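You operate a simulated robot arm through the tools that you are given. There is no shell and no other tool.

You are at the controls of a simulated two-armed robot. One attempt, no reset.

Task
Take the white pad on the top of the jig bench and put it away on the top of the press bench. Hold the orange box on the top of the packing table steady with one hand and put the red socket bung in it with the other. Put the label marked "hall" from the top of the side table on the dock pad. Put the square nut from the top of the jig bench on the top of the grey lectern. Fetch the outlet module that says "LAN" from the top of the jig bench and set it on the top of the grey table. Put the steel rail bracket on the top of the jig bench away on the lower shelf of the low black bench. The order is free. Set down upright: white pad, outlet module, steel rail bracket.

The check looks at the end state, three seconds after you hand in, the way a careful person would. Anything else that was tipped, shoved, dropped, spilled or broken makes it a failure.

Robot
Two 7-joint arms with two-finger parallel grippers on one trunk, on a base that drives. Base frame: it is fixed to the floor where the robot stands at the start and does not move with it; the origin is under the middle of the robot, x ahead of it, y to its left, z up. Lengths are in mm, angles in rad, forces in N, time in s.
The left shoulder is at the start at [70, 134, 1176], the right one opposite. With the tool pointing down near the work surface each hand reaches from about 100 to 640 mm from the robot's upright axis, wherever it stands, measured 20 degrees to its own side. Places, roughly: dock pad (22x13 cm) [6880, 5360, 1160]; label [4750, 7250, 750]; lower shelf of the low black bench (108x18 cm) [5780, -680, 280]; orange box (23x11x15 cm) [2500, 9900, 900]; outlet module [-1000, 1750, 1000]; red socket bung (4x4x6 cm) [3000, 9100, 900]; square nut (3x3x3 cm) [-600, 1900, 900]; steel rail bracket (6x8x8 cm) [-1000, 2100, 900]; top of the grey lectern [3200, 3700, 800]; top of the grey table [1500, 5400, 800]; top of the press bench [-1500, 4000, 900]; white pad (7x4x6 cm) [-1800, 1500, 900]. Payload 1.57 kg a hand.
Tool frame (each hand has its own): the origin (TCP) lies between the finger pads and is the grasp point; the fingertips stand 30 mm ahead of it; z points along the fingers, y is the line along which they close. The gripper opens to 80 mm. The fingers are 17 mm wide and 12 mm thick; the gripper's body (40 by 82 mm) begins 80 mm behind the TCP.
Orientation is that of the tool frame in the base frame, as a unit quaternion [x, y, z, w]. With the fingers straight down and closing along the base's y, the tool's x points along the base's -x, its y along +y and its z along -z.

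Tools
- The arms move only by the tool send_rows. It takes "left_steps", "right_steps" or both (then of equal length, played together; a hand with none holds still); each is a list of rows, each an object of numbers (a shift or turn left out is 0, a gripper value left out holds the last): "tx", "ty", "tz": the shift along the base's x, y, z in mm; "ax", "ay", "az": the turn, a rotation vector about the base's x, y, z in rad; "gripper": the finger opening in mm, from 0 to 80. In form: [{"tx": .., "ty": .., "tz": .., "ax": .., "ay": .., "az": .., "gripper": ..}, ...]. A call has 1 to 20 rows; each row shifts and turns the commanded pose from where the row before left it. Rows are played at 5 a second. More than 50 mm and 0.15 rad between two rows, or a gripper value outside its range, and nothing of the call is played. Where a pose cannot be reached the arm comes as near as it can. A force on the tool above 40 N (or 10 N above the force at the start of the call, whichever is more), or a blocked arm, ends the call early, and 0.2 s more pass. Each finger travels about 153 mm/s and halts on what it meets, pressing with about 23 N; the grip force reading is that of the motor and also rises with nothing between the fingers. The clock runs only during rows and for 0.2 s after the last one: add rows that do not move to give the fingers time. The reply holds the time, the measured pose of the TCP, the force on the tool along the base axes, the opening and the grip force, in the units named above and with some noise, with the torque about the TCP (base axes, N m) and any sound that the robot's microphone picked up.
- Cameras (640 x 400 px; columns grow to the right, rows downward): "scene" is now at [138.2, -2.3, 1403.1]; the picture's right is [-0.03, -1.00, 0.00], its down [-0.60, 0.02, -0.80] and it looks along [0.80, -0.02, -0.60] (base axes); focal length 287 px, centre (320, 200). "left" rides on the left gripper at [72, 7, -122] in its tool frame; the picture's right is [-0.09, 1.00, 0.00], its down [-0.84, -0.08, -0.54] and it looks along [-0.54, -0.05, 0.84] (tool axes); focal length 238 px, centre (320, 200). "right" rides on the right gripper at [72, -7, -122] in its tool frame; the picture's right is [0.09, 1.00, 0.00], its down [-0.84, 0.08, -0.54] and it looks along [-0.54, 0.05, 0.84] (tool axes); focal length 238 px, centre (320, 200).
- camera(camera): a new picture of that camera. It takes no simulated time.
- raise_lower(by): slides the trunk up (or, below 0, down) by that many mm; the arms and the scene camera ride with it, the base frame stays. It gives what a move gives, with no picture.
- roll_base(legs): drives the robot by 1 to 6 legs, each [ahead, left, turn to the left] in mm, mm and rad, along the robot's own axes; the way and the turn of a leg run together, so that a leg with both is an arc; at most 1500 mm and 3.142 rad a leg. The arms and the cameras ride along, it lands a little off, and it stops where it bumps. It gives what a move gives.
- turn_head(pan, tilt): turns the head with the scene camera to pan (to the left, within 1.501 rad either way) and tilt (down, from -0.506 to 1.204), counted from straight ahead of the robot. It gives what a move gives.
- measure_at(camera, pixels): for up to 12 pixels [column, row] of the newest picture of that camera ("zoom" is the newest enlarged one), the place [x, y, z] in the base frame of the surface seen there, good to about 2 mm. It takes no simulated time.
- enlarge(camera, box): a new picture of the part [left, top, right, bottom] of that camera's present view, enlarged. It takes no simulated time.
- job_done(): hands the job in; it is judged then, once.

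Open the grippers and draw the arms clear of the work before you hand the job in, unless the task says otherwise.

The tools are called after "Emit:" as a command line: name --argument value ..., lists and objects as JSON in quotes. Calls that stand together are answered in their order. send_rows: Moves the arms, as the interface text tells. Its arguments: {"type":"object","properties":{"left_steps":{"type":"array"},"right_steps":{"type":"array"}},"required":[]} The other tools are called the same way: raise_lower (by) slides the trunk up or down; roll_base (legs) drives the base; turn_head (pan, tilt) turns the head that bears the scene camera; camera (camera) takes a picture; measure_at (camera, pixels) gives the place of the surface under pixels of a picture; enlarge (camera, box) takes an enlarged picture of a part of a camera's view; job_done () hands the job in.

At the start:

```text
t: 0.0
left_eef_pos: [471.8, 195.4, 1172.6]
left_tool_rot: [-0.002, 1.0, -0.001, -0.001]
left_force: [0.5, -0.5, -0.6]
left_torque: [0.01, 0.02, 0.0]
left_finger_gap: 80.1
left_grasp_force: 0.0
right_eef_pos: [399.5, -205.8, 1195.7]
right_tool_rot: [0.0, 1.0, -0.001, -0.001]
right_force: [0.0, 0.1, 0.5]
right_torque: [0.03, 0.03, 0.0]
right_finger_gap: 80.1
right_grasp_force: 0.1
trunk travel left (down, up): [-750.0, 190.0]
robot x, y, heading: [-2.0, 0.9, 0.001]
head pan, tilt: [-0.026, 0.648]
```

scene: 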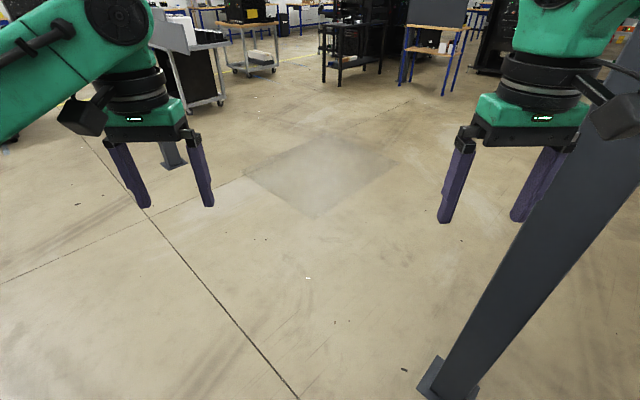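
right: 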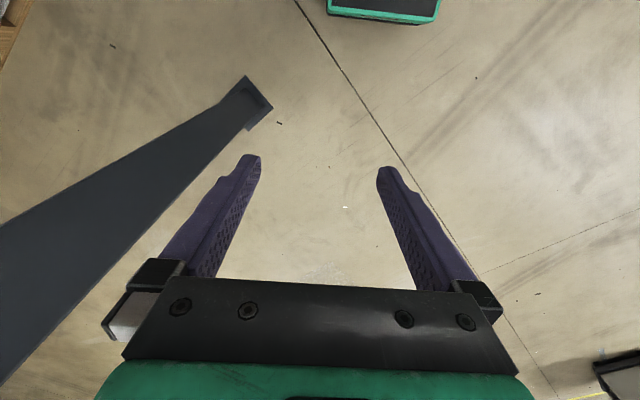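
left: 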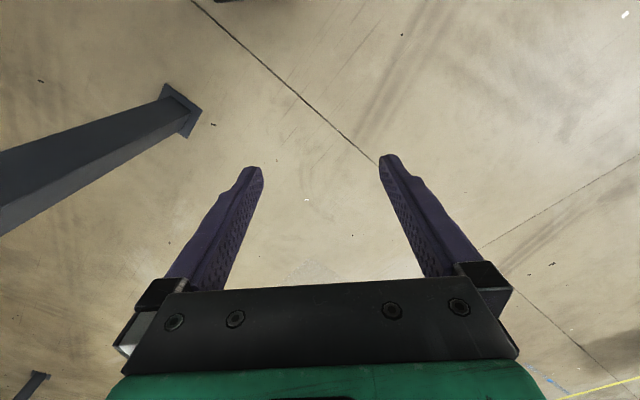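

The first picture shows a post close on the right (column ~550) and benches far ahead. I look around with the head before driving, first to the left.

Emit:
turn_head --pan 1.45 --tilt 0.4

Emit:
camera --camera "scene"

```text
t: 1.6
left_eef_pos: [471.3, 196.4, 1171.3]
left_tool_rot: [0.0, 1.0, -0.001, -0.001]
left_force: [0.4, -1.4, -0.2]
left_torque: [-0.03, -0.02, 0.0]
left_finger_gap: 80.1
left_grasp_force: 0.1
right_eef_pos: [399.3, -205.4, 1195.4]
right_tool_rot: [0.0, 1.0, 0.0, 0.001]
right_force: [-0.3, 0.4, 0.3]
right_torque: [-0.01, 0.0, -0.03]
right_finger_gap: 79.7
right_grasp_force: 0.0
trunk travel left (down, up): [-750.0, 190.0]
robot x, y, heading: [1.6, 2.1, -0.002]
head pan, tilt: [1.45, 0.4]
```

```text
taken
```

scene: 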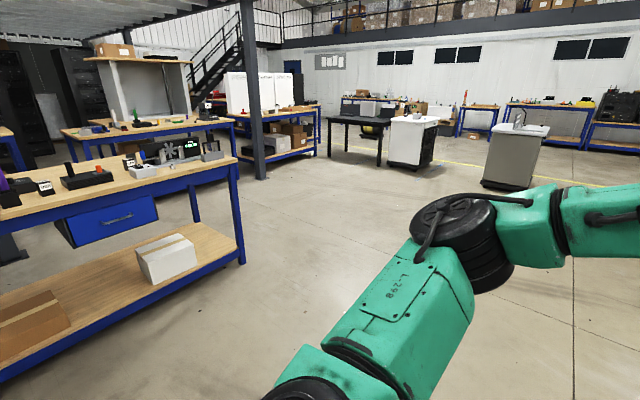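

The jig bench stands at the left of the picture, with items at rows 130–200. I enlarge it and measure the edges.

Emit:
enlarge --camera "scene" --box '[0, 40, 280, 215]'

Emit:
measure_at --camera "scene" --pixels '[[236, 160], [200, 170], [20, 215], [140, 172], [180, 150], [100, 172], [520, 130], [415, 118], [360, 120], [295, 110], [265, 178], [100, 125]]'

Emit:
enlarge --camera "scene" --box '[280, 60, 640, 200]'

```text
2.29 times, centred on (140, 128) of scene
```

zoom: 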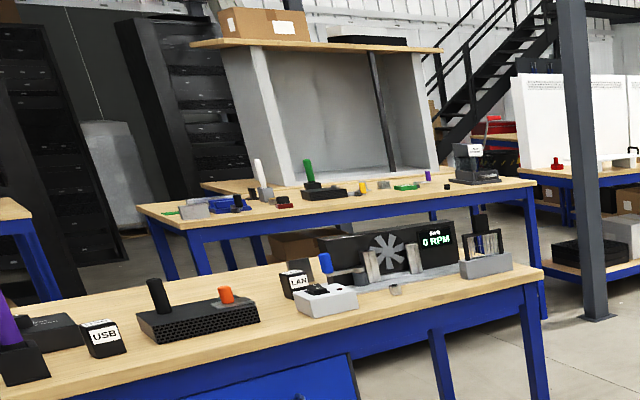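

```text
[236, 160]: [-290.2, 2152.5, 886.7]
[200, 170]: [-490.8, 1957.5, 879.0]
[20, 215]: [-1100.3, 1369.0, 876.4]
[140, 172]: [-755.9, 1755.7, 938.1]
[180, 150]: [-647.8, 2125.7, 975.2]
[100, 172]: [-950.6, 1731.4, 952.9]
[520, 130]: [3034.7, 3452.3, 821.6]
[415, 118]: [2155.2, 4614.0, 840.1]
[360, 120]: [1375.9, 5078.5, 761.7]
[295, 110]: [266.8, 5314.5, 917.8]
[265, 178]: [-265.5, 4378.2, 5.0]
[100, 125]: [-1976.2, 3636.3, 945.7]
```

```text
1.78 times, centred on (460, 130) of scene
```

zoom: 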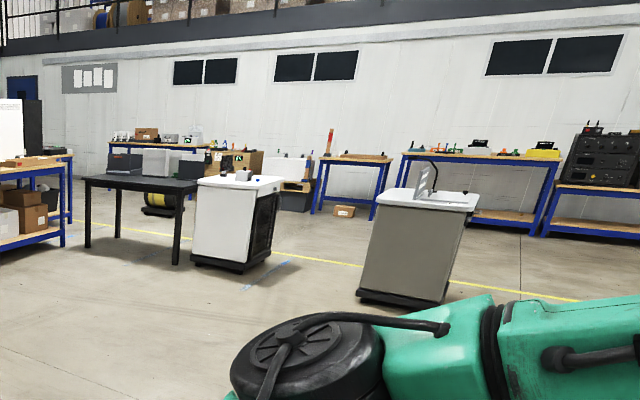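

The jig bench's front edge runs diagonally from about (-1100,1369) to (-290,2152), with its top near z 877. The floor there is clear, so I drive to a spot in front of it and face it squarely.

Emit:
roll_base --legs '[[0, 0, 1.919], [1300, 0, 0], [0, 0, 0.437]]'

Emit:
turn_head --pan 0 --tilt 0.55

Emit:
camera --camera "scene"

```text
t: 14.1
left_eef_pos: [-936.1, 1413.1, 1170.8]
left_tool_rot: [0.927, -0.374, 0.001, 0.001]
left_force: [-0.1, -0.7, -0.1]
left_torque: [0.0, -0.01, 0.03]
left_finger_gap: 80.0
left_grasp_force: 0.0
right_eef_pos: [-604.8, 1652.2, 1195.9]
right_tool_rot: [0.927, -0.375, 0.0, 0.0]
right_force: [0.1, -0.6, 0.2]
right_torque: [0.04, -0.01, 0.02]
right_finger_gap: 80.1
right_grasp_force: 0.0
trunk travel left (down, up): [-750.0, 190.0]
robot x, y, heading: [-461.5, 1226.9, 2.372]
head pan, tilt: [1.45, 0.4]
```

```text
t: 15.7
left_eef_pos: [-935.5, 1413.0, 1170.4]
left_tool_rot: [0.927, -0.375, 0.0, 0.001]
left_force: [-0.6, -0.1, 0.4]
left_torque: [0.03, -0.04, -0.02]
left_finger_gap: 79.9
left_grasp_force: 0.1
right_eef_pos: [-605.4, 1652.0, 1197.1]
right_tool_rot: [0.927, -0.375, 0.0, 0.0]
right_force: [0.4, -0.1, 0.0]
right_torque: [-0.03, -0.02, -0.02]
right_finger_gap: 80.3
right_grasp_force: 0.0
trunk travel left (down, up): [-750.0, 190.0]
robot x, y, heading: [-462.7, 1225.9, 2.373]
head pan, tilt: [0.0, 0.55]
```

```text
taken
```

scene: 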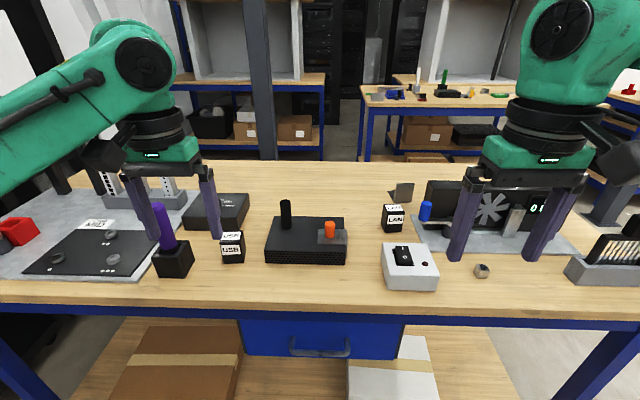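

I see the nut at (482,270), "LAN" module at (392,215), a grey bracket near (402,190), and grey/white things at the left rear (105–175,185). I enlarge to identify them.

Emit:
enlarge --camera "scene" --box '[0, 150, 260, 300]'

Emit:
enlarge --camera "scene" --box '[360, 160, 640, 300]'

Emit:
measure_at --camera "scene" --pixels '[[482, 267], [392, 211], [403, 190], [410, 275], [105, 180], [172, 183], [20, 230], [100, 224], [232, 240], [320, 315], [320, 165], [20, 285]]'

```text
2.46 times, centred on (130, 225) of scene
```

zoom: 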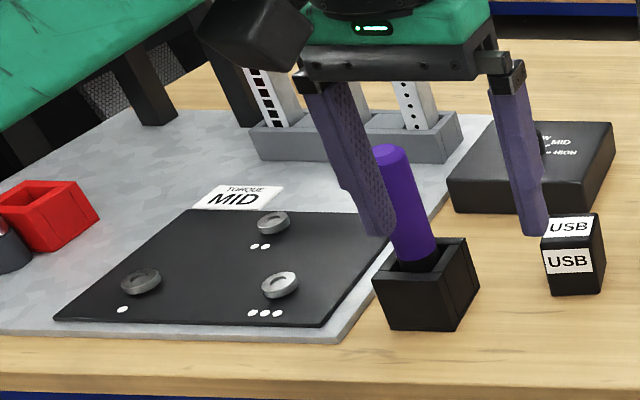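

```text
2.29 times, centred on (500, 230) of scene
```

zoom: 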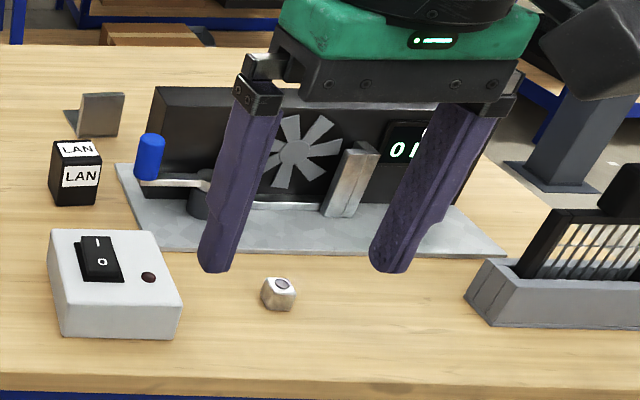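

```text
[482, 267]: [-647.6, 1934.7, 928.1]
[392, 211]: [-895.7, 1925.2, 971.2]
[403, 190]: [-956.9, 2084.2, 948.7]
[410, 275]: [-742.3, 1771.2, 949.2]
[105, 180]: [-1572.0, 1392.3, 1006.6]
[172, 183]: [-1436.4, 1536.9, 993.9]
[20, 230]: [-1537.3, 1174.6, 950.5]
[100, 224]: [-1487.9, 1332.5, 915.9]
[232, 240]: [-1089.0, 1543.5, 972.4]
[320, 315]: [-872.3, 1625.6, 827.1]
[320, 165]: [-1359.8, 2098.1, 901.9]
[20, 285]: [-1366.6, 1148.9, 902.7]
```

LAN module at about (-896,1925,971), bracket near (-957,2084), nut at (-648,1935). No white pad seen yet; I pan left.

Emit:
turn_head --pan 0.7 --tilt 0.5

Emit:
camera --camera "scene"

Emit:
camera --camera "left"

Emit:
camera --camera "right"

```text
t: 16.7
left_eef_pos: [-936.0, 1413.0, 1171.8]
left_tool_rot: [0.927, -0.375, 0.002, 0.001]
left_force: [-0.3, 0.6, -0.2]
left_torque: [0.01, 0.02, 0.0]
left_finger_gap: 79.9
left_grasp_force: 0.0
right_eef_pos: [-605.0, 1652.9, 1196.5]
right_tool_rot: [0.927, -0.376, 0.0, 0.0]
right_force: [0.2, -1.1, -0.5]
right_torque: [0.01, -0.03, 0.0]
right_finger_gap: 79.9
right_grasp_force: 0.1
trunk travel left (down, up): [-750.0, 190.0]
robot x, y, heading: [-462.3, 1227.6, 2.37]
head pan, tilt: [0.7, 0.499]
```

```text
taken
```

scene: 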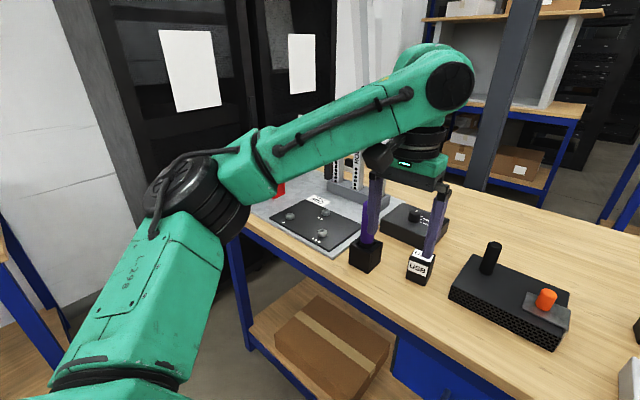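

```text
taken
```

left: 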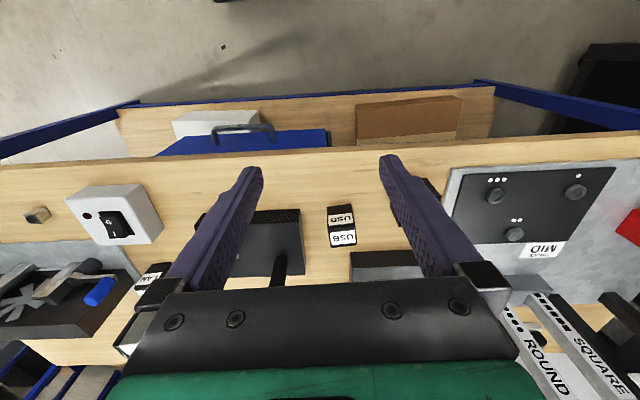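

```text
taken
```

right: 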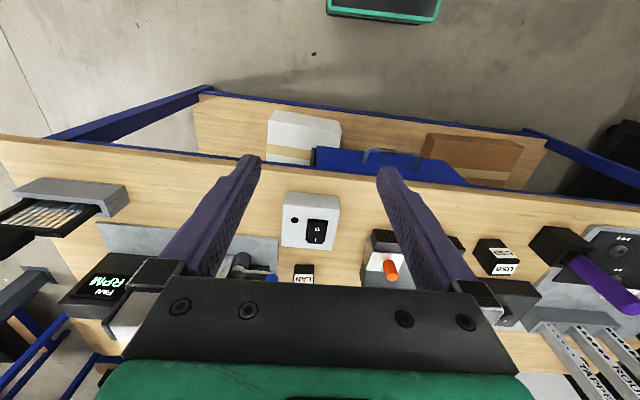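

No white pad visible yet; it may be behind the left arm at the back-left. I raise the trunk and draw the left hand back and to the right for a clear view.

Emit:
raise_lower --by 190

Emit:
send_rows --left_steps '[{"tx": 36, "ty": -34}, {"tx": 36, "ty": -34}, {"tx": 36, "ty": -34}, {"tx": 36, "ty": -34}, {"tx": 0, "ty": 0}]'

Emit:
turn_head --pan 0.35 --tilt 0.5

Emit:
camera --camera "scene"

```text
t: 18.8
left_eef_pos: [-935.4, 1412.5, 1362.7]
left_tool_rot: [0.927, -0.375, 0.001, 0.0]
left_force: [0.2, -0.4, 0.5]
left_torque: [0.02, -0.02, 0.0]
left_finger_gap: 80.0
left_grasp_force: 0.1
right_eef_pos: [-603.5, 1652.1, 1385.8]
right_tool_rot: [0.927, -0.375, 0.0, 0.0]
right_force: [-0.1, -0.3, 0.7]
right_torque: [0.0, 0.02, -0.03]
right_finger_gap: 80.0
right_grasp_force: 0.1
trunk travel left (down, up): [-940.0, 0.0]
robot x, y, heading: [-459.4, 1227.9, 2.376]
head pan, tilt: [0.7, 0.499]
```

```text
t: 20.0
left_eef_pos: [-789.7, 1274.1, 1361.1]
left_tool_rot: [0.927, -0.375, 0.0, 0.0]
left_force: [-0.5, -0.7, -0.7]
left_torque: [-0.05, -0.01, -0.01]
left_finger_gap: 80.1
left_grasp_force: 0.0
right_eef_pos: [-605.2, 1652.2, 1387.1]
right_tool_rot: [0.927, -0.376, 0.0, 0.0]
right_force: [-0.8, -0.5, 0.0]
right_torque: [-0.01, 0.01, 0.0]
right_finger_gap: 79.9
right_grasp_force: 0.1
trunk travel left (down, up): [-940.0, 0.0]
robot x, y, heading: [-467.4, 1221.7, 2.372]
head pan, tilt: [0.7, 0.499]
```

```text
t: 20.9
left_eef_pos: [-792.0, 1276.1, 1359.4]
left_tool_rot: [0.927, -0.374, 0.002, 0.001]
left_force: [0.5, 0.5, 0.5]
left_torque: [-0.04, 0.0, -0.01]
left_finger_gap: 80.0
left_grasp_force: 0.1
right_eef_pos: [-605.9, 1652.4, 1387.0]
right_tool_rot: [0.927, -0.375, -0.001, 0.0]
right_force: [0.4, -0.1, -0.9]
right_torque: [0.01, 0.03, 0.02]
right_finger_gap: 80.1
right_grasp_force: 0.1
trunk travel left (down, up): [-940.0, 0.0]
robot x, y, heading: [-462.0, 1227.0, 2.368]
head pan, tilt: [0.351, 0.499]
```

```text
taken
```

scene: 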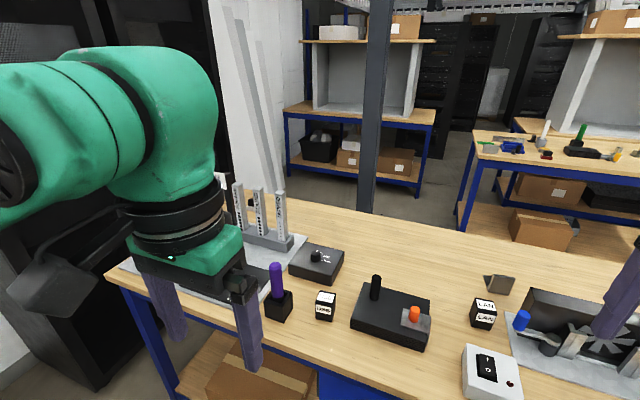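

The left arm still covers the back-left corner (a white spot near (218,180)). I swing the left hand to the right and look again.

Emit:
send_rows --left_steps '[{"tx": 35, "ty": 35}, {"tx": 35, "ty": 35}, {"tx": 35, "ty": 35}, {"tx": 35, "ty": 35}, {"tx": 0, "ty": 0}]'

Emit:
turn_head --pan 0.5 --tilt 0.5

Emit:
camera --camera "scene"

```text
t: 22.1
left_eef_pos: [-647.9, 1417.8, 1359.9]
left_tool_rot: [0.927, -0.374, 0.0, 0.0]
left_force: [0.1, -1.3, -1.1]
left_torque: [-0.03, 0.01, -0.02]
left_finger_gap: 80.1
left_grasp_force: 0.0
right_eef_pos: [-605.1, 1653.2, 1387.2]
right_tool_rot: [0.927, -0.375, 0.0, 0.0]
right_force: [0.2, 0.0, -0.5]
right_torque: [-0.03, -0.01, -0.02]
right_finger_gap: 80.0
right_grasp_force: 0.0
trunk travel left (down, up): [-940.0, 0.0]
robot x, y, heading: [-461.8, 1227.8, 2.372]
head pan, tilt: [0.351, 0.499]
```

```text
t: 22.8
left_eef_pos: [-649.0, 1415.7, 1360.0]
left_tool_rot: [0.927, -0.375, 0.0, 0.0]
left_force: [0.0, 0.0, 0.1]
left_torque: [-0.04, 0.02, 0.03]
left_finger_gap: 80.1
left_grasp_force: 0.1
right_eef_pos: [-604.1, 1653.3, 1386.3]
right_tool_rot: [0.927, -0.375, 0.0, 0.0]
right_force: [-0.4, -0.2, -0.2]
right_torque: [0.02, -0.03, -0.01]
right_finger_gap: 80.1
right_grasp_force: 0.1
trunk travel left (down, up): [-940.0, 0.0]
robot x, y, heading: [-463.1, 1227.6, 2.371]
head pan, tilt: [0.499, 0.499]
```

```text
taken
```

scene: 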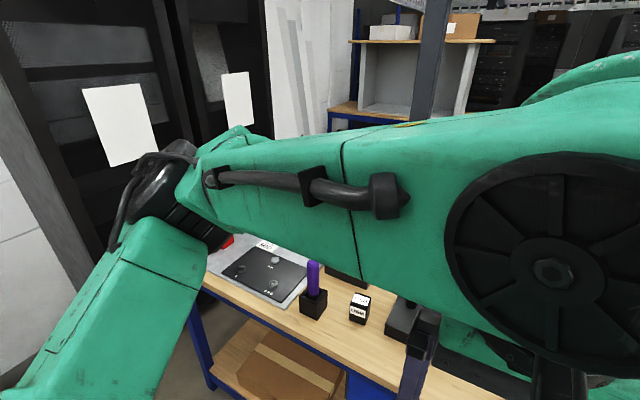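

That's worse. I move the left hand back and further out to the left, low and close to the robot, then look left at the floor too.

Emit:
send_rows --left_steps '[{"tx": -35, "ty": -35}, {"tx": -35, "ty": -35}, {"tx": -35, "ty": -35}, {"tx": -35, "ty": -35}, {"tx": -20, "ty": -40}, {"tx": -10, "ty": -45}, {"tx": 0, "ty": -45}, {"tx": 0, "ty": -45}, {"tx": 10, "ty": -45}, {"tx": 0, "ty": 0}]'

Emit:
turn_head --pan 0.6 --tilt 0.4

Emit:
camera --camera "scene"

Emit:
turn_head --pan 1.4 --tilt 0.7

Emit:
camera --camera "scene"

```text
t: 24.9
left_eef_pos: [-790.5, 1224.9, 1348.1]
left_tool_rot: [0.927, -0.374, 0.001, 0.0]
left_force: [-0.3, -0.3, -0.1]
left_torque: [0.0, 0.01, -0.01]
left_finger_gap: 80.1
left_grasp_force: 0.0
left hand out of reach, approached as far as the arm can: row 6, 7, 8, 9
right_eef_pos: [-604.9, 1652.6, 1387.4]
right_tool_rot: [0.927, -0.376, 0.0, 0.001]
right_force: [0.9, -0.4, -0.5]
right_torque: [-0.01, -0.01, -0.02]
right_finger_gap: 80.1
right_grasp_force: 0.0
trunk travel left (down, up): [-940.0, 0.0]
robot x, y, heading: [-462.5, 1230.4, 2.374]
head pan, tilt: [0.499, 0.499]
```

```text
t: 25.6
left_eef_pos: [-790.5, 1223.9, 1347.5]
left_tool_rot: [0.927, -0.375, 0.0, 0.001]
left_force: [0.4, 0.0, 0.0]
left_torque: [0.01, 0.02, 0.02]
left_finger_gap: 80.0
left_grasp_force: 0.0
right_eef_pos: [-605.3, 1652.1, 1386.7]
right_tool_rot: [0.927, -0.376, 0.0, -0.001]
right_force: [-0.9, -0.3, -0.1]
right_torque: [0.01, 0.03, 0.01]
right_finger_gap: 80.0
right_grasp_force: 0.1
trunk travel left (down, up): [-940.0, 0.0]
robot x, y, heading: [-458.4, 1223.0, 2.376]
head pan, tilt: [0.6, 0.4]
```

```text
taken
```

scene: 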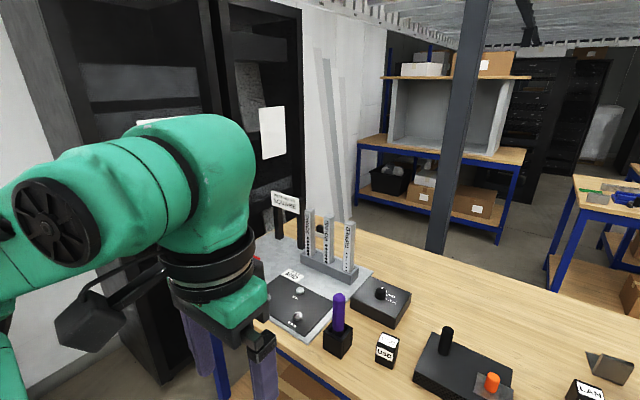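

```text
t: 26.8
left_eef_pos: [-790.9, 1222.8, 1347.8]
left_tool_rot: [0.927, -0.375, 0.002, -0.001]
left_force: [0.0, 0.1, 0.3]
left_torque: [0.0, 0.0, 0.0]
left_finger_gap: 80.0
left_grasp_force: 0.0
right_eef_pos: [-605.5, 1652.9, 1386.2]
right_tool_rot: [0.927, -0.375, 0.0, 0.0]
right_force: [0.0, -0.2, -0.5]
right_torque: [-0.03, 0.0, -0.02]
right_finger_gap: 79.8
right_grasp_force: 0.0
trunk travel left (down, up): [-940.0, 0.0]
robot x, y, heading: [-462.6, 1230.9, 2.377]
head pan, tilt: [1.4, 0.7]
```

```text
taken
```

scene: 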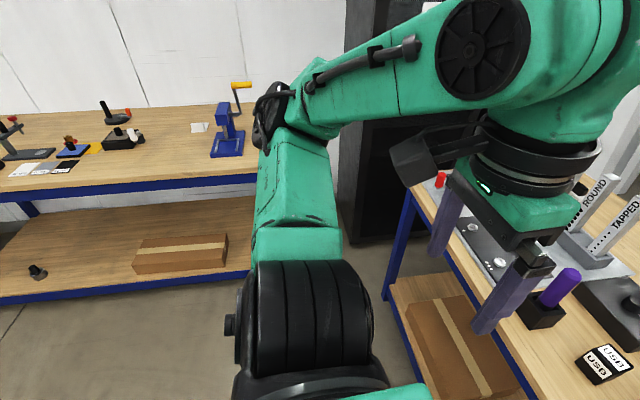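

There's a second bench further left, leaving limited space. I turn back to pan 0.6 and enlarge the back-left corner by the gauge rack.

Emit:
turn_head --pan 0.6 --tilt 0.4

Emit:
enlarge --camera "scene" --box '[220, 170, 430, 320]'

Emit:
measure_at --camera "scene" --pixels '[[285, 203], [318, 229], [355, 225], [360, 290], [500, 280]]'

```text
t: 27.9
left_eef_pos: [-791.0, 1223.0, 1347.9]
left_tool_rot: [0.927, -0.375, 0.002, 0.0]
left_force: [0.0, -0.3, -0.9]
left_torque: [0.01, 0.01, 0.0]
left_finger_gap: 80.1
left_grasp_force: 0.0
right_eef_pos: [-605.0, 1652.3, 1386.2]
right_tool_rot: [0.927, -0.375, 0.0, 0.0]
right_force: [-0.6, 0.4, 0.4]
right_torque: [-0.05, 0.02, -0.01]
right_finger_gap: 79.8
right_grasp_force: 0.1
trunk travel left (down, up): [-940.0, 0.0]
robot x, y, heading: [-462.0, 1228.1, 2.369]
head pan, tilt: [0.6, 0.4]
```

```text
2.67 times, centred on (325, 245) of scene
```

zoom: 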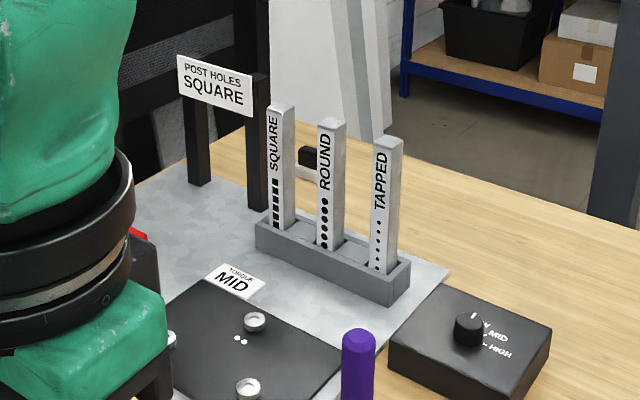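

```text
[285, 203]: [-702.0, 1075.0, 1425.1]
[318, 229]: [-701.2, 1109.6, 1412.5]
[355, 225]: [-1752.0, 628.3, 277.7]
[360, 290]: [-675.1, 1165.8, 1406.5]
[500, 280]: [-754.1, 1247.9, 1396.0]
```

Behind the rack at zoom (308,165) is a white object with a black top — probably the white pad. I measure it.

Emit:
measure_at --camera "zoom" --pixels '[[308, 157], [305, 174], [310, 176], [332, 262], [282, 108], [212, 90], [590, 240], [444, 270], [165, 165]]'

Emit:
camera --camera "scene"

```text
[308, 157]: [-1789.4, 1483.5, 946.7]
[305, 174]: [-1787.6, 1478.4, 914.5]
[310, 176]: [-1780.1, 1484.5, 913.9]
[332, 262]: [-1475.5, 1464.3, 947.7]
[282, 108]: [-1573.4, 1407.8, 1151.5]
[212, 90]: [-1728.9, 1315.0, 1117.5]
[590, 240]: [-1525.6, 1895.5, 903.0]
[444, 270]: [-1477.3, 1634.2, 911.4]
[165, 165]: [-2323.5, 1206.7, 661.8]
```

```text
taken
```

scene: 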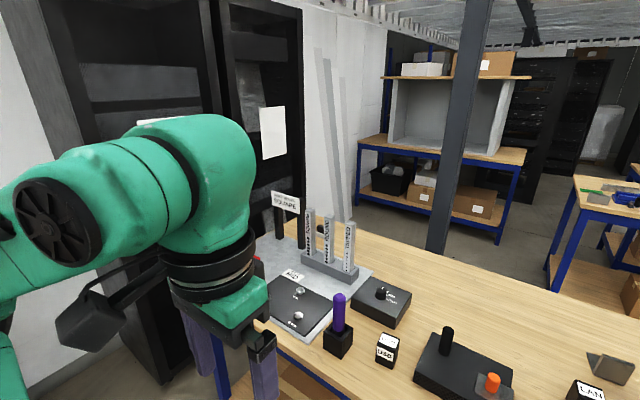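

The white pad is at about (-1785,1482), near the back edge of the bench, so I'll take it from behind later. To judge my clearance to the bench I look straight down at my own base.

Emit:
turn_head --pan 0 --tilt 1.2

Emit:
camera --camera "scene"

```text
t: 29.0
left_eef_pos: [-791.1, 1223.0, 1348.0]
left_tool_rot: [0.927, -0.374, 0.001, -0.001]
left_force: [-0.1, 0.4, -0.3]
left_torque: [0.03, -0.02, 0.0]
left_finger_gap: 80.1
left_grasp_force: 0.2
right_eef_pos: [-604.9, 1651.9, 1385.6]
right_tool_rot: [0.927, -0.375, 0.0, 0.0]
right_force: [0.3, -0.1, -0.6]
right_torque: [-0.01, 0.0, 0.03]
right_finger_gap: 79.7
right_grasp_force: 0.0
trunk travel left (down, up): [-940.0, 0.0]
robot x, y, heading: [-462.5, 1224.8, 2.372]
head pan, tilt: [0.0, 1.201]
```

```text
taken
```

scene: 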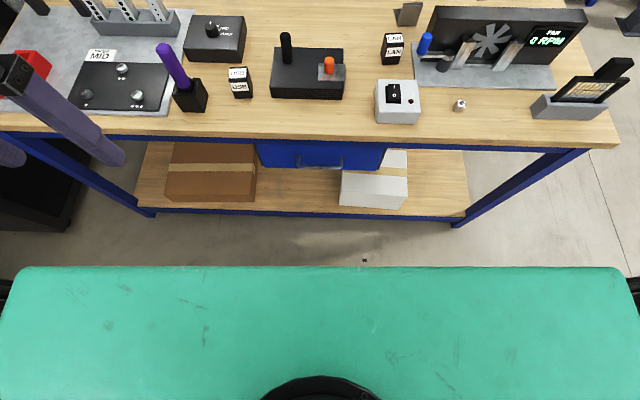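

A green slab (my base or trunk) fills the lower part of the picture; I measure its front edge, the shelf edge, and the objects.

Emit:
measure_at --camera "scene" --pixels '[[320, 268], [100, 268], [600, 270], [320, 214], [320, 134], [390, 38], [393, 58], [460, 104], [407, 14], [400, 100]]'

Emit:
enlarge --camera "scene" --box '[360, 0, 500, 130]'

```text
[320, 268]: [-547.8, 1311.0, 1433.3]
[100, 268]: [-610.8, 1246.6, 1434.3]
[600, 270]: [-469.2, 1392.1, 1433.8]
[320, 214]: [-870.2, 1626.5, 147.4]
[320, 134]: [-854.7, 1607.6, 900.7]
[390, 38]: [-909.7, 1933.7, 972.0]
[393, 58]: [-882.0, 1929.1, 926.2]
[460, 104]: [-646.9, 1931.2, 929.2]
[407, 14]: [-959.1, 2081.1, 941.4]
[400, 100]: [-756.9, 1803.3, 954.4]
```

```text
3.08 times, centred on (430, 65) of scene
```

zoom: 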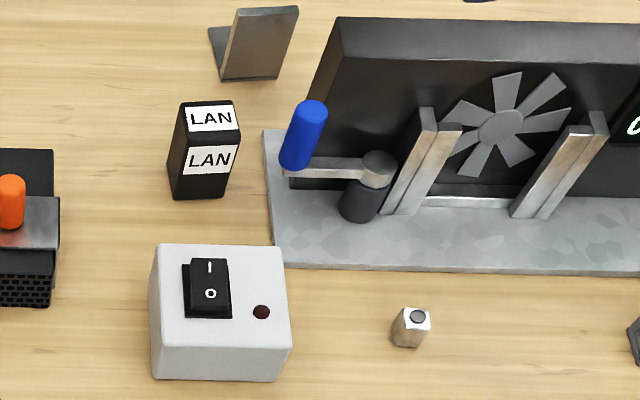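

The module top is at z≈972 (70 mm tall) about 230 mm behind the bench edge. I move right 290 mm and ahead 200 mm so the module falls to the left hand and the nut to the right hand.

Emit:
roll_base --legs '[[0, -290, 0], [200, 0, 0]]'

Emit:
turn_head --pan 0 --tilt 0.9

Emit:
camera --camera "scene"

Emit:
camera --camera "left"

Emit:
camera --camera "right"

```text
t: 32.2
left_eef_pos: [-730.6, 1568.1, 1347.7]
left_tool_rot: [0.926, -0.377, -0.001, -0.002]
left_force: [0.7, 0.6, 0.8]
left_torque: [0.03, -0.02, 0.02]
left_finger_gap: 79.9
left_grasp_force: 0.1
right_eef_pos: [-544.5, 1994.9, 1389.2]
right_tool_rot: [0.927, -0.376, -0.002, -0.002]
right_force: [0.1, -0.3, -0.3]
right_torque: [0.03, 0.04, 0.01]
right_finger_gap: 80.1
right_grasp_force: 0.1
trunk travel left (down, up): [-940.0, 0.0]
robot x, y, heading: [-408.1, 1572.7, 2.37]
head pan, tilt: [0.0, 1.201]
```

```text
t: 33.0
left_eef_pos: [-735.3, 1570.4, 1347.9]
left_tool_rot: [0.927, -0.375, 0.001, -0.001]
left_force: [-0.3, 0.5, 0.1]
left_torque: [-0.01, -0.03, 0.0]
left_finger_gap: 80.0
left_grasp_force: 0.1
right_eef_pos: [-546.8, 1998.8, 1386.6]
right_tool_rot: [0.927, -0.376, 0.001, 0.0]
right_force: [0.9, -0.6, 0.2]
right_torque: [0.02, -0.04, 0.03]
right_finger_gap: 79.8
right_grasp_force: 0.1
trunk travel left (down, up): [-940.0, 0.0]
robot x, y, heading: [-402.9, 1575.0, 2.369]
head pan, tilt: [0.0, 0.901]
```

```text
taken
```

scene: 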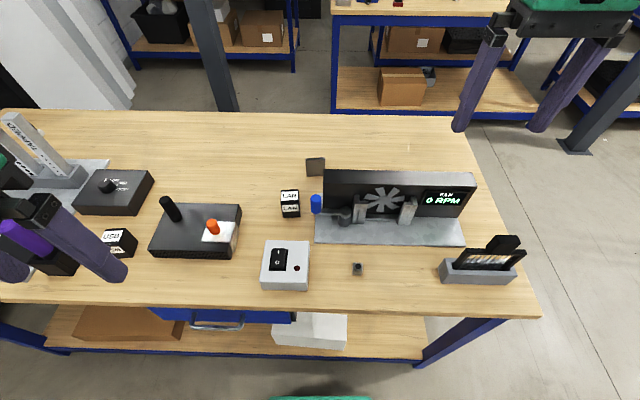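

```text
taken
```

left: 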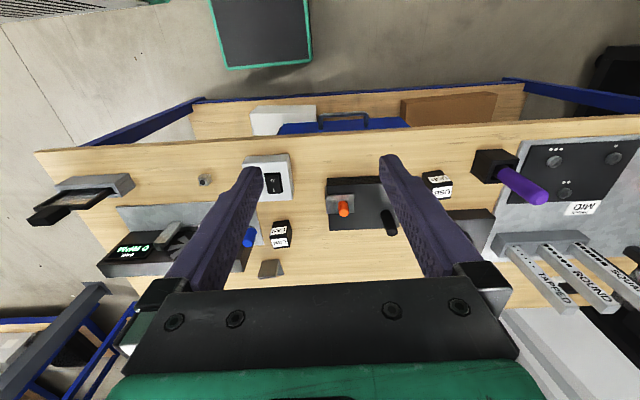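

```text
taken
```

right: 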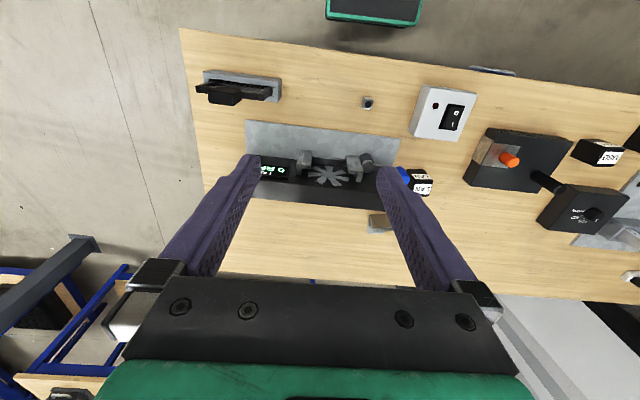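

Now positioned; the base front shows at the top of the left-hand picture near (265,66). I measure base clearance and the module in detail.

Emit:
measure_at --camera "left" --pixels '[[265, 67], [225, 60], [300, 60], [280, 145], [280, 229], [280, 241], [270, 268], [204, 180]]'

Emit:
enlarge --camera "scene" --box '[230, 140, 390, 300]'

```text
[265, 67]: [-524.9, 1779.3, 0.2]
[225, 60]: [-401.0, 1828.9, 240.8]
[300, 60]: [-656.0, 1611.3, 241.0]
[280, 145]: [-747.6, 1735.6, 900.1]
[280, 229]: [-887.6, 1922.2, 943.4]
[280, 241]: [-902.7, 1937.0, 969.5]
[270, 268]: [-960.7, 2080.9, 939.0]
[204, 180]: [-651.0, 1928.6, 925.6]
```

```text
2.50 times, centred on (310, 220) of scene
```

zoom: 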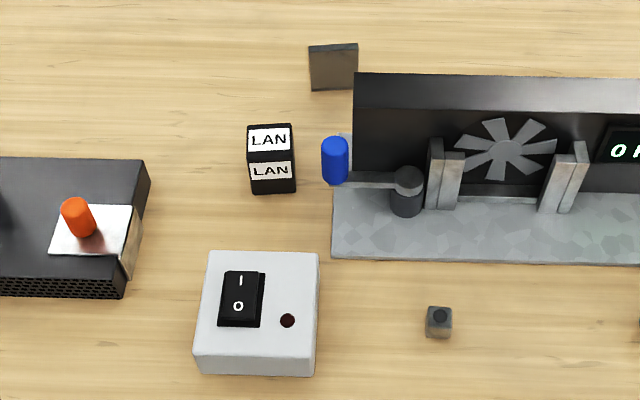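

The base front is only about 200 mm ahead of the axis, so there's room. I measure module corners from the zoom.

Emit:
measure_at --camera "zoom" --pixels '[[251, 129], [289, 127], [292, 157], [250, 160], [255, 190], [293, 187], [427, 309], [450, 309], [438, 314], [312, 50], [355, 50], [335, 85]]'

```text
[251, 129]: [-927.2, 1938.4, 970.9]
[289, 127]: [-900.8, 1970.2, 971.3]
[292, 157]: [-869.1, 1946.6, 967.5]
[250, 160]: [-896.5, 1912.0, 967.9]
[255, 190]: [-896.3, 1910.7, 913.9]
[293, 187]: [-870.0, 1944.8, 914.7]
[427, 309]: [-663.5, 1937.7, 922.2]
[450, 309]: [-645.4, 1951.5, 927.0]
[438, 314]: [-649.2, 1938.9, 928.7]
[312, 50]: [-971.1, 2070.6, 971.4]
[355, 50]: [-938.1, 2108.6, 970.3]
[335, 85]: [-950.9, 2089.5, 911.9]
```

The module is about 44×42×70 mm, centred near (-898,1942), turned ~5° from my lateral axis. I edge 80 mm closer and check the blue knob's place next to it.

Emit:
roll_base --legs '[[80, 0, 0]]'

Emit:
camera --camera "scene"

Emit:
enlarge --camera "scene" --box '[230, 170, 430, 330]'

```text
t: 34.1
left_eef_pos: [-783.5, 1619.3, 1350.6]
left_tool_rot: [0.927, -0.376, -0.004, -0.002]
left_force: [0.5, -0.6, 0.5]
left_torque: [0.07, 0.07, 0.01]
left_finger_gap: 80.1
left_grasp_force: 0.2
right_eef_pos: [-594.5, 2046.9, 1390.9]
right_tool_rot: [0.926, -0.377, -0.005, -0.002]
right_force: [-0.6, -0.6, 0.0]
right_torque: [0.08, 0.05, 0.0]
right_finger_gap: 79.9
right_grasp_force: 0.0
trunk travel left (down, up): [-940.0, 0.0]
robot x, y, heading: [-457.0, 1629.1, 2.366]
head pan, tilt: [0.0, 0.901]
```

```text
taken
```

scene: 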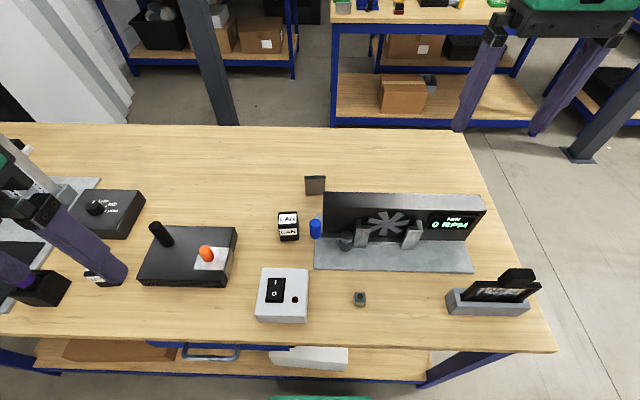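

```text
2.50 times, centred on (330, 250) of scene
```

zoom: 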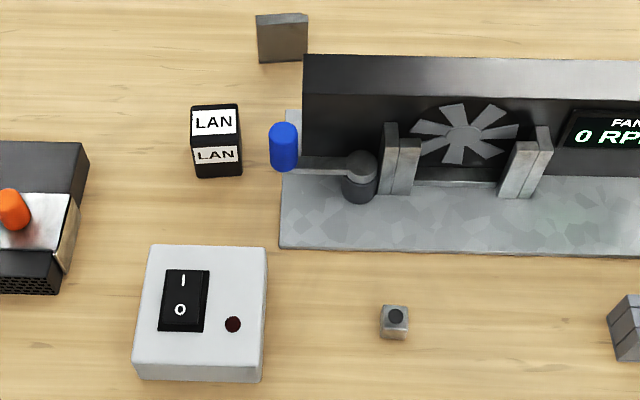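

Emit:
measure_at --camera "zoom" --pixels '[[284, 127], [272, 145], [283, 165], [195, 110], [235, 108], [238, 140], [195, 143], [395, 317], [380, 75], [258, 20], [306, 20], [290, 200]]'

```text
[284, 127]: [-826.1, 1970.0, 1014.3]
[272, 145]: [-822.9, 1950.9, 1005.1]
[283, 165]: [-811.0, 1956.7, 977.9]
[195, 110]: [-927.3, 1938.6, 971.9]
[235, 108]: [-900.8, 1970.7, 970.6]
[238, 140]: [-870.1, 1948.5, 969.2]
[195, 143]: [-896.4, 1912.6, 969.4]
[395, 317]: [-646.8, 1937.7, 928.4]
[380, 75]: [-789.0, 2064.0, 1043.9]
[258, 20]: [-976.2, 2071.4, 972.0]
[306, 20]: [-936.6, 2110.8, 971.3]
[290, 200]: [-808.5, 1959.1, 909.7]
```

The knob sits ~68 mm right and 43 mm nearer me than the module centre, so a grip along my lateral axis clears it. I lower the trunk 190 mm and move the left hand above the module.

Emit:
raise_lower --by -190

Emit:
send_rows --left_steps '[{"tx": -14.4, "ty": 40.4, "gripper": 64}, {"tx": -14.4, "ty": 40.4, "az": 0.05}, {"tx": -14.4, "ty": 40.4, "az": 0.055}, {"tx": -14.4, "ty": 40.4}, {"tx": -14.4, "ty": 40.4}, {"tx": 0, "ty": 0}]'

```text
t: 36.1
left_eef_pos: [-791.6, 1627.7, 1156.2]
left_tool_rot: [0.926, -0.377, 0.0, 0.0]
left_force: [0.1, 0.2, 0.3]
left_torque: [-0.02, -0.02, 0.0]
left_finger_gap: 80.2
left_grasp_force: 0.0
right_eef_pos: [-603.5, 2054.1, 1196.6]
right_tool_rot: [0.926, -0.377, 0.0, -0.001]
right_force: [-0.5, -0.9, -0.4]
right_torque: [0.03, -0.01, 0.01]
right_finger_gap: 80.1
right_grasp_force: 0.1
trunk travel left (down, up): [-750.0, 190.0]
robot x, y, heading: [-464.7, 1628.0, 2.371]
head pan, tilt: [0.0, 0.901]
```

```text
t: 37.5
left_eef_pos: [-864.5, 1829.0, 1158.8]
left_tool_rot: [0.945, -0.327, 0.0, 0.0]
left_force: [-1.4, -0.2, 0.2]
left_torque: [0.07, -0.02, 0.04]
left_finger_gap: 63.9
left_grasp_force: 0.1
right_eef_pos: [-604.7, 2052.6, 1197.8]
right_tool_rot: [0.926, -0.377, -0.001, -0.001]
right_force: [0.4, -0.8, -0.2]
right_torque: [0.02, -0.03, 0.02]
right_finger_gap: 80.1
right_grasp_force: 0.0
trunk travel left (down, up): [-750.0, 190.0]
robot x, y, heading: [-457.8, 1629.3, 2.369]
head pan, tilt: [0.0, 0.901]
```

The hand moved exactly as asked. I continue to above the module at z≈1050 and check with the left camera.

Emit:
send_rows --left_steps '[{"tx": -11.4, "ty": 38, "tz": -20}, {"tx": -11.4, "ty": 38, "tz": -30}, {"tx": -11.4, "ty": 38, "tz": -30}, {"tz": -25}, {}]'

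Emit:
camera --camera "left"

Emit:
camera --camera "scene"

```text
t: 38.7
left_eef_pos: [-898.1, 1942.8, 1052.8]
left_tool_rot: [0.945, -0.328, 0.0, -0.001]
left_force: [0.4, -0.1, -0.5]
left_torque: [0.0, 0.02, -0.03]
left_finger_gap: 64.3
left_grasp_force: 0.2
right_eef_pos: [-602.9, 2055.2, 1197.9]
right_tool_rot: [0.926, -0.377, -0.001, 0.0]
right_force: [0.2, 0.0, -1.0]
right_torque: [0.01, 0.0, -0.03]
right_finger_gap: 80.0
right_grasp_force: 0.0
trunk travel left (down, up): [-750.0, 190.0]
robot x, y, heading: [-462.7, 1626.4, 2.361]
head pan, tilt: [0.0, 0.901]
```

```text
taken
```

left: 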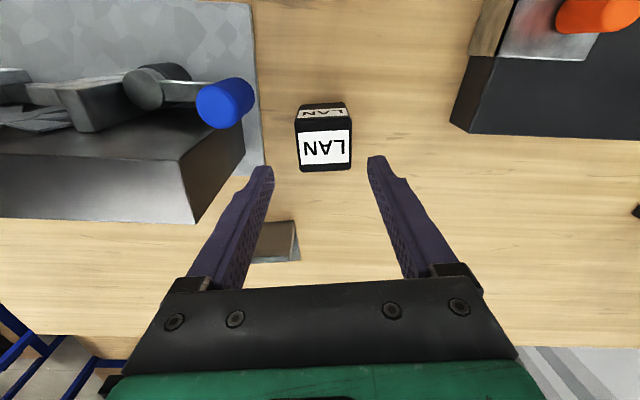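

```text
taken
```

scene: 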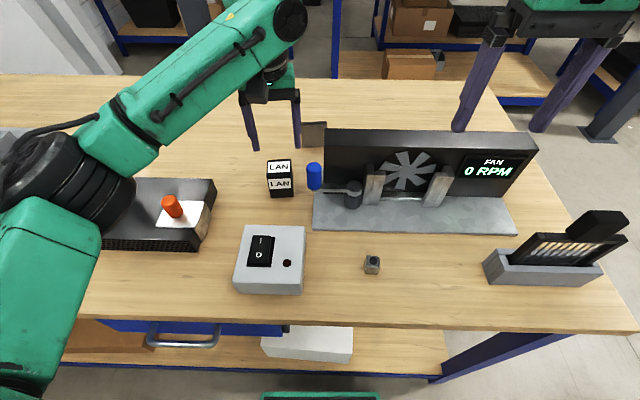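

The module top appears centred at (324,150), right where the tool axis should meet it. I descend to z≈945 and close.

Emit:
send_rows --left_steps '[{"tz": -40}, {"tz": -40}, {"tz": -28}, {}, {"gripper": 30}, {"gripper": 30}, {"gripper": 30}, {}]'

Emit:
camera --camera "left"

```text
t: 40.5
left_eef_pos: [-898.6, 1943.6, 945.0]
left_tool_rot: [0.945, -0.327, 0.001, -0.001]
left_force: [-0.6, 0.1, -0.1]
left_torque: [0.01, 0.01, -0.02]
left_finger_gap: 49.3
left_grasp_force: 22.9
right_eef_pos: [-603.1, 2054.8, 1196.6]
right_tool_rot: [0.926, -0.377, 0.001, 0.0]
right_force: [0.1, -0.4, -0.6]
right_torque: [-0.02, 0.0, 0.0]
right_finger_gap: 80.1
right_grasp_force: 0.0
trunk travel left (down, up): [-750.0, 190.0]
robot x, y, heading: [-462.2, 1628.4, 2.365]
head pan, tilt: [0.0, 0.901]
```

```text
taken
```

left: 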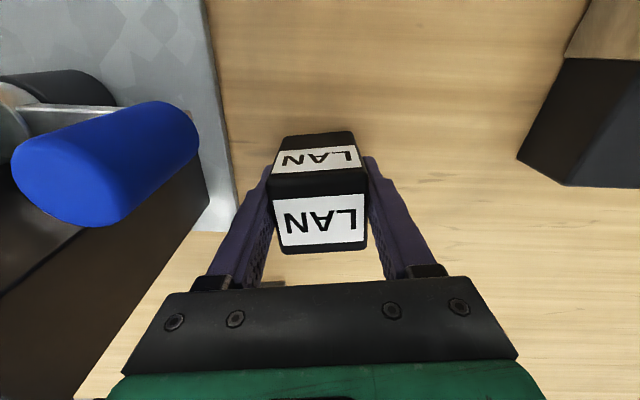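

Gripped at 49.3 mm opening. I lift it straight up and move the hand to the left, out of the right hand's way.

Emit:
send_rows --left_steps '[{"tz": 40}, {"tz": 45}, {"tz": 45}, {"tz": 45}, {"tz": 40}, {"tx": -15, "ty": -45}, {"tx": -15, "ty": -45}, {"tx": -10, "ty": -45}, {"tx": 0, "ty": -40}, {}]'

Emit:
camera --camera "left"

Emit:
camera --camera "scene"

Emit:
camera --camera "right"

```text
t: 42.7
left_eef_pos: [-937.2, 1771.2, 1159.6]
left_tool_rot: [0.945, -0.327, 0.001, 0.001]
left_force: [-0.2, 1.0, -0.8]
left_torque: [-0.02, 0.01, -0.02]
left_finger_gap: 49.8
left_grasp_force: 23.2
right_eef_pos: [-605.0, 2055.4, 1196.7]
right_tool_rot: [0.926, -0.377, -0.001, 0.001]
right_force: [-0.3, -0.4, -0.5]
right_torque: [-0.01, 0.0, 0.01]
right_finger_gap: 80.5
right_grasp_force: 0.0
trunk travel left (down, up): [-750.0, 190.0]
robot x, y, heading: [-461.2, 1628.8, 2.368]
head pan, tilt: [0.0, 0.901]
```

```text
taken
```

left: 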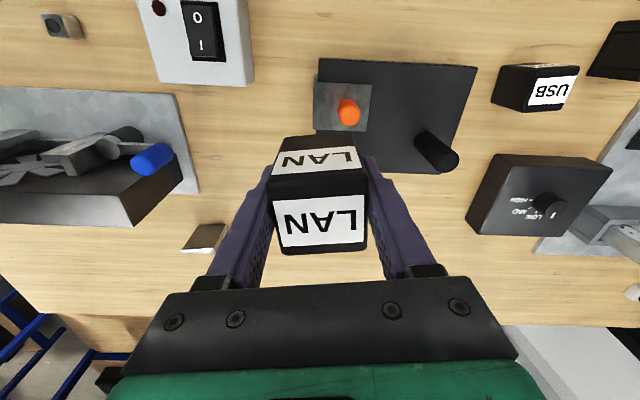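

```text
taken
```

scene: 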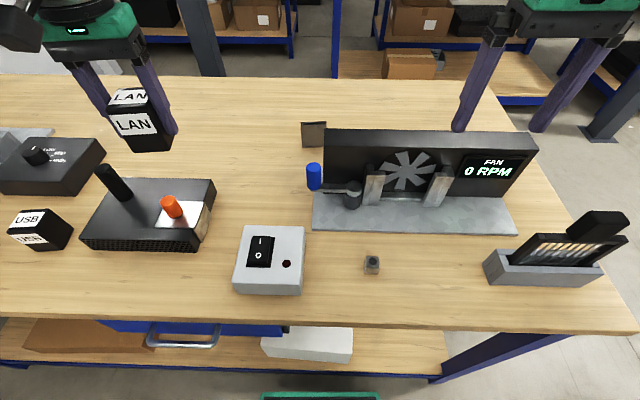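

```text
taken
```

right: 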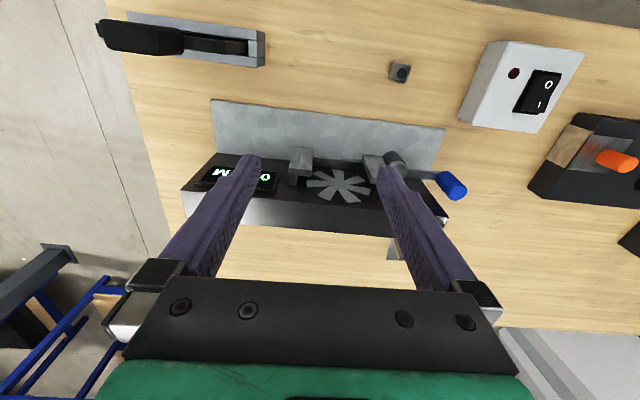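

Module is held firmly. Now the nut: I zoom in on it in the scene (372,264) to get its corners and orientation.

Emit:
enlarge --camera "scene" --box '[332, 239, 412, 289]'

Emit:
enlarge --camera "right" --box '[360, 47, 440, 97]'

```text
8.00 times, centred on (372, 264) of scene
```

zoom: 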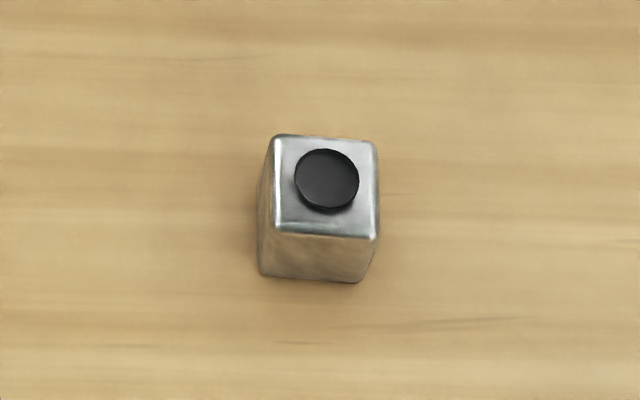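

```text
8.00 times, centred on (400, 72) of right
```

zoom: 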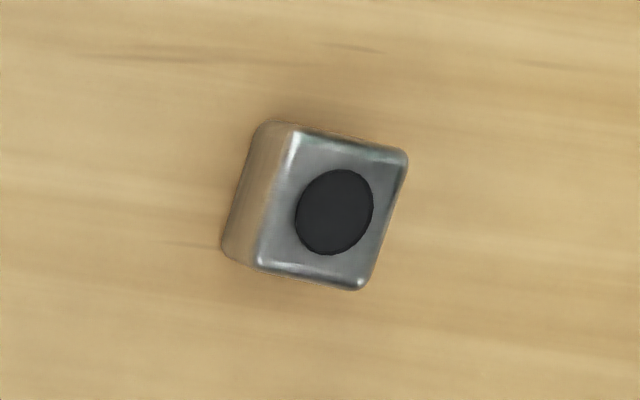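

Emit:
measure_at --camera "zoom" --pixels '[[300, 143], [396, 158], [355, 280], [268, 260], [333, 212], [335, 205], [310, 160], [375, 180], [345, 270], [275, 235]]'

```text
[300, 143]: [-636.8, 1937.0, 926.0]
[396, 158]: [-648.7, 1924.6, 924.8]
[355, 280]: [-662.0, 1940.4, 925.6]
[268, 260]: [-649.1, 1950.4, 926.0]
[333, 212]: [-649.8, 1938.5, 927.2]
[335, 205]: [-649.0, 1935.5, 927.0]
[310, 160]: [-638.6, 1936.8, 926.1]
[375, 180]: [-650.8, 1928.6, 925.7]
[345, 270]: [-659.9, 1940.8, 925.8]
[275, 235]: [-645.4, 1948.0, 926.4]
```

Nut top centre is (-649,1938.5), z≈926, aligned with my axes. I bring the right hand above it and half-close for a look.

Emit:
send_rows --right_steps '[{"tx": -11, "ty": -29.2, "gripper": 50}, {"tx": -11, "ty": -29.2}, {"tx": -11, "ty": -29.2}, {"tx": -11, "ty": -29.3}, {"tz": -45}, {"tz": -45}, {"tz": -45}, {"tz": -32}, {}]'

Emit:
camera --camera "right"

```text
t: 44.7
left_eef_pos: [-937.2, 1769.6, 1159.9]
left_tool_rot: [0.945, -0.326, 0.0, 0.0]
left_force: [0.0, -0.3, -0.6]
left_torque: [0.02, 0.0, -0.02]
left_finger_gap: 49.5
left_grasp_force: 23.2
right_eef_pos: [-646.1, 1939.2, 1027.4]
right_tool_rot: [0.926, -0.378, -0.001, 0.0]
right_force: [-0.6, 0.0, 0.8]
right_torque: [0.03, -0.01, 0.03]
right_finger_gap: 49.9
right_grasp_force: 0.0
trunk travel left (down, up): [-750.0, 190.0]
robot x, y, heading: [-460.5, 1627.8, 2.367]
head pan, tilt: [0.0, 0.901]
```

```text
taken
```

right: 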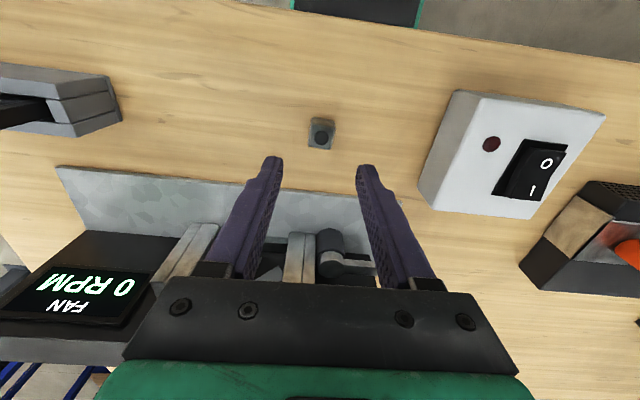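

The nut at (321,135) lines up with the tool axis. I descend to z≈936 and close.

Emit:
send_rows --right_steps '[{"tz": -40}, {"tz": -40}, {"tz": -11}, {}, {"gripper": 10}, {"gripper": 10}, {"gripper": 10}, {}]'

Emit:
camera --camera "right"

```text
t: 46.5
left_eef_pos: [-937.6, 1769.0, 1158.9]
left_tool_rot: [0.945, -0.327, 0.001, 0.001]
left_force: [-0.4, 0.3, -1.0]
left_torque: [-0.01, -0.04, -0.04]
left_finger_gap: 49.6
left_grasp_force: 23.5
right_eef_pos: [-647.1, 1936.2, 936.1]
right_tool_rot: [0.926, -0.378, 0.0, 0.001]
right_force: [-1.4, 0.9, -0.2]
right_torque: [0.02, -0.02, -0.03]
right_finger_gap: 22.6
right_grasp_force: 22.9
trunk travel left (down, up): [-750.0, 190.0]
robot x, y, heading: [-462.5, 1625.8, 2.363]
head pan, tilt: [0.0, 0.901]
```

```text
taken
```

right: 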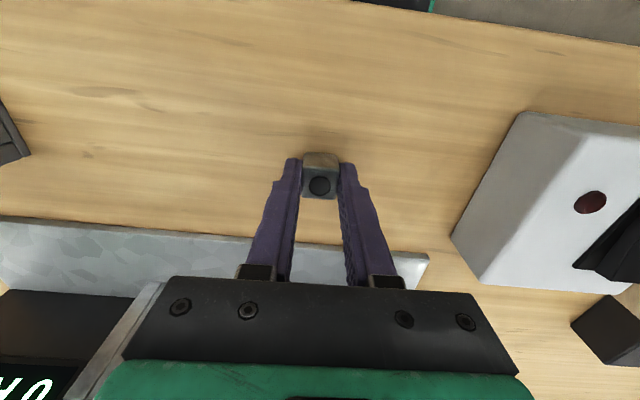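

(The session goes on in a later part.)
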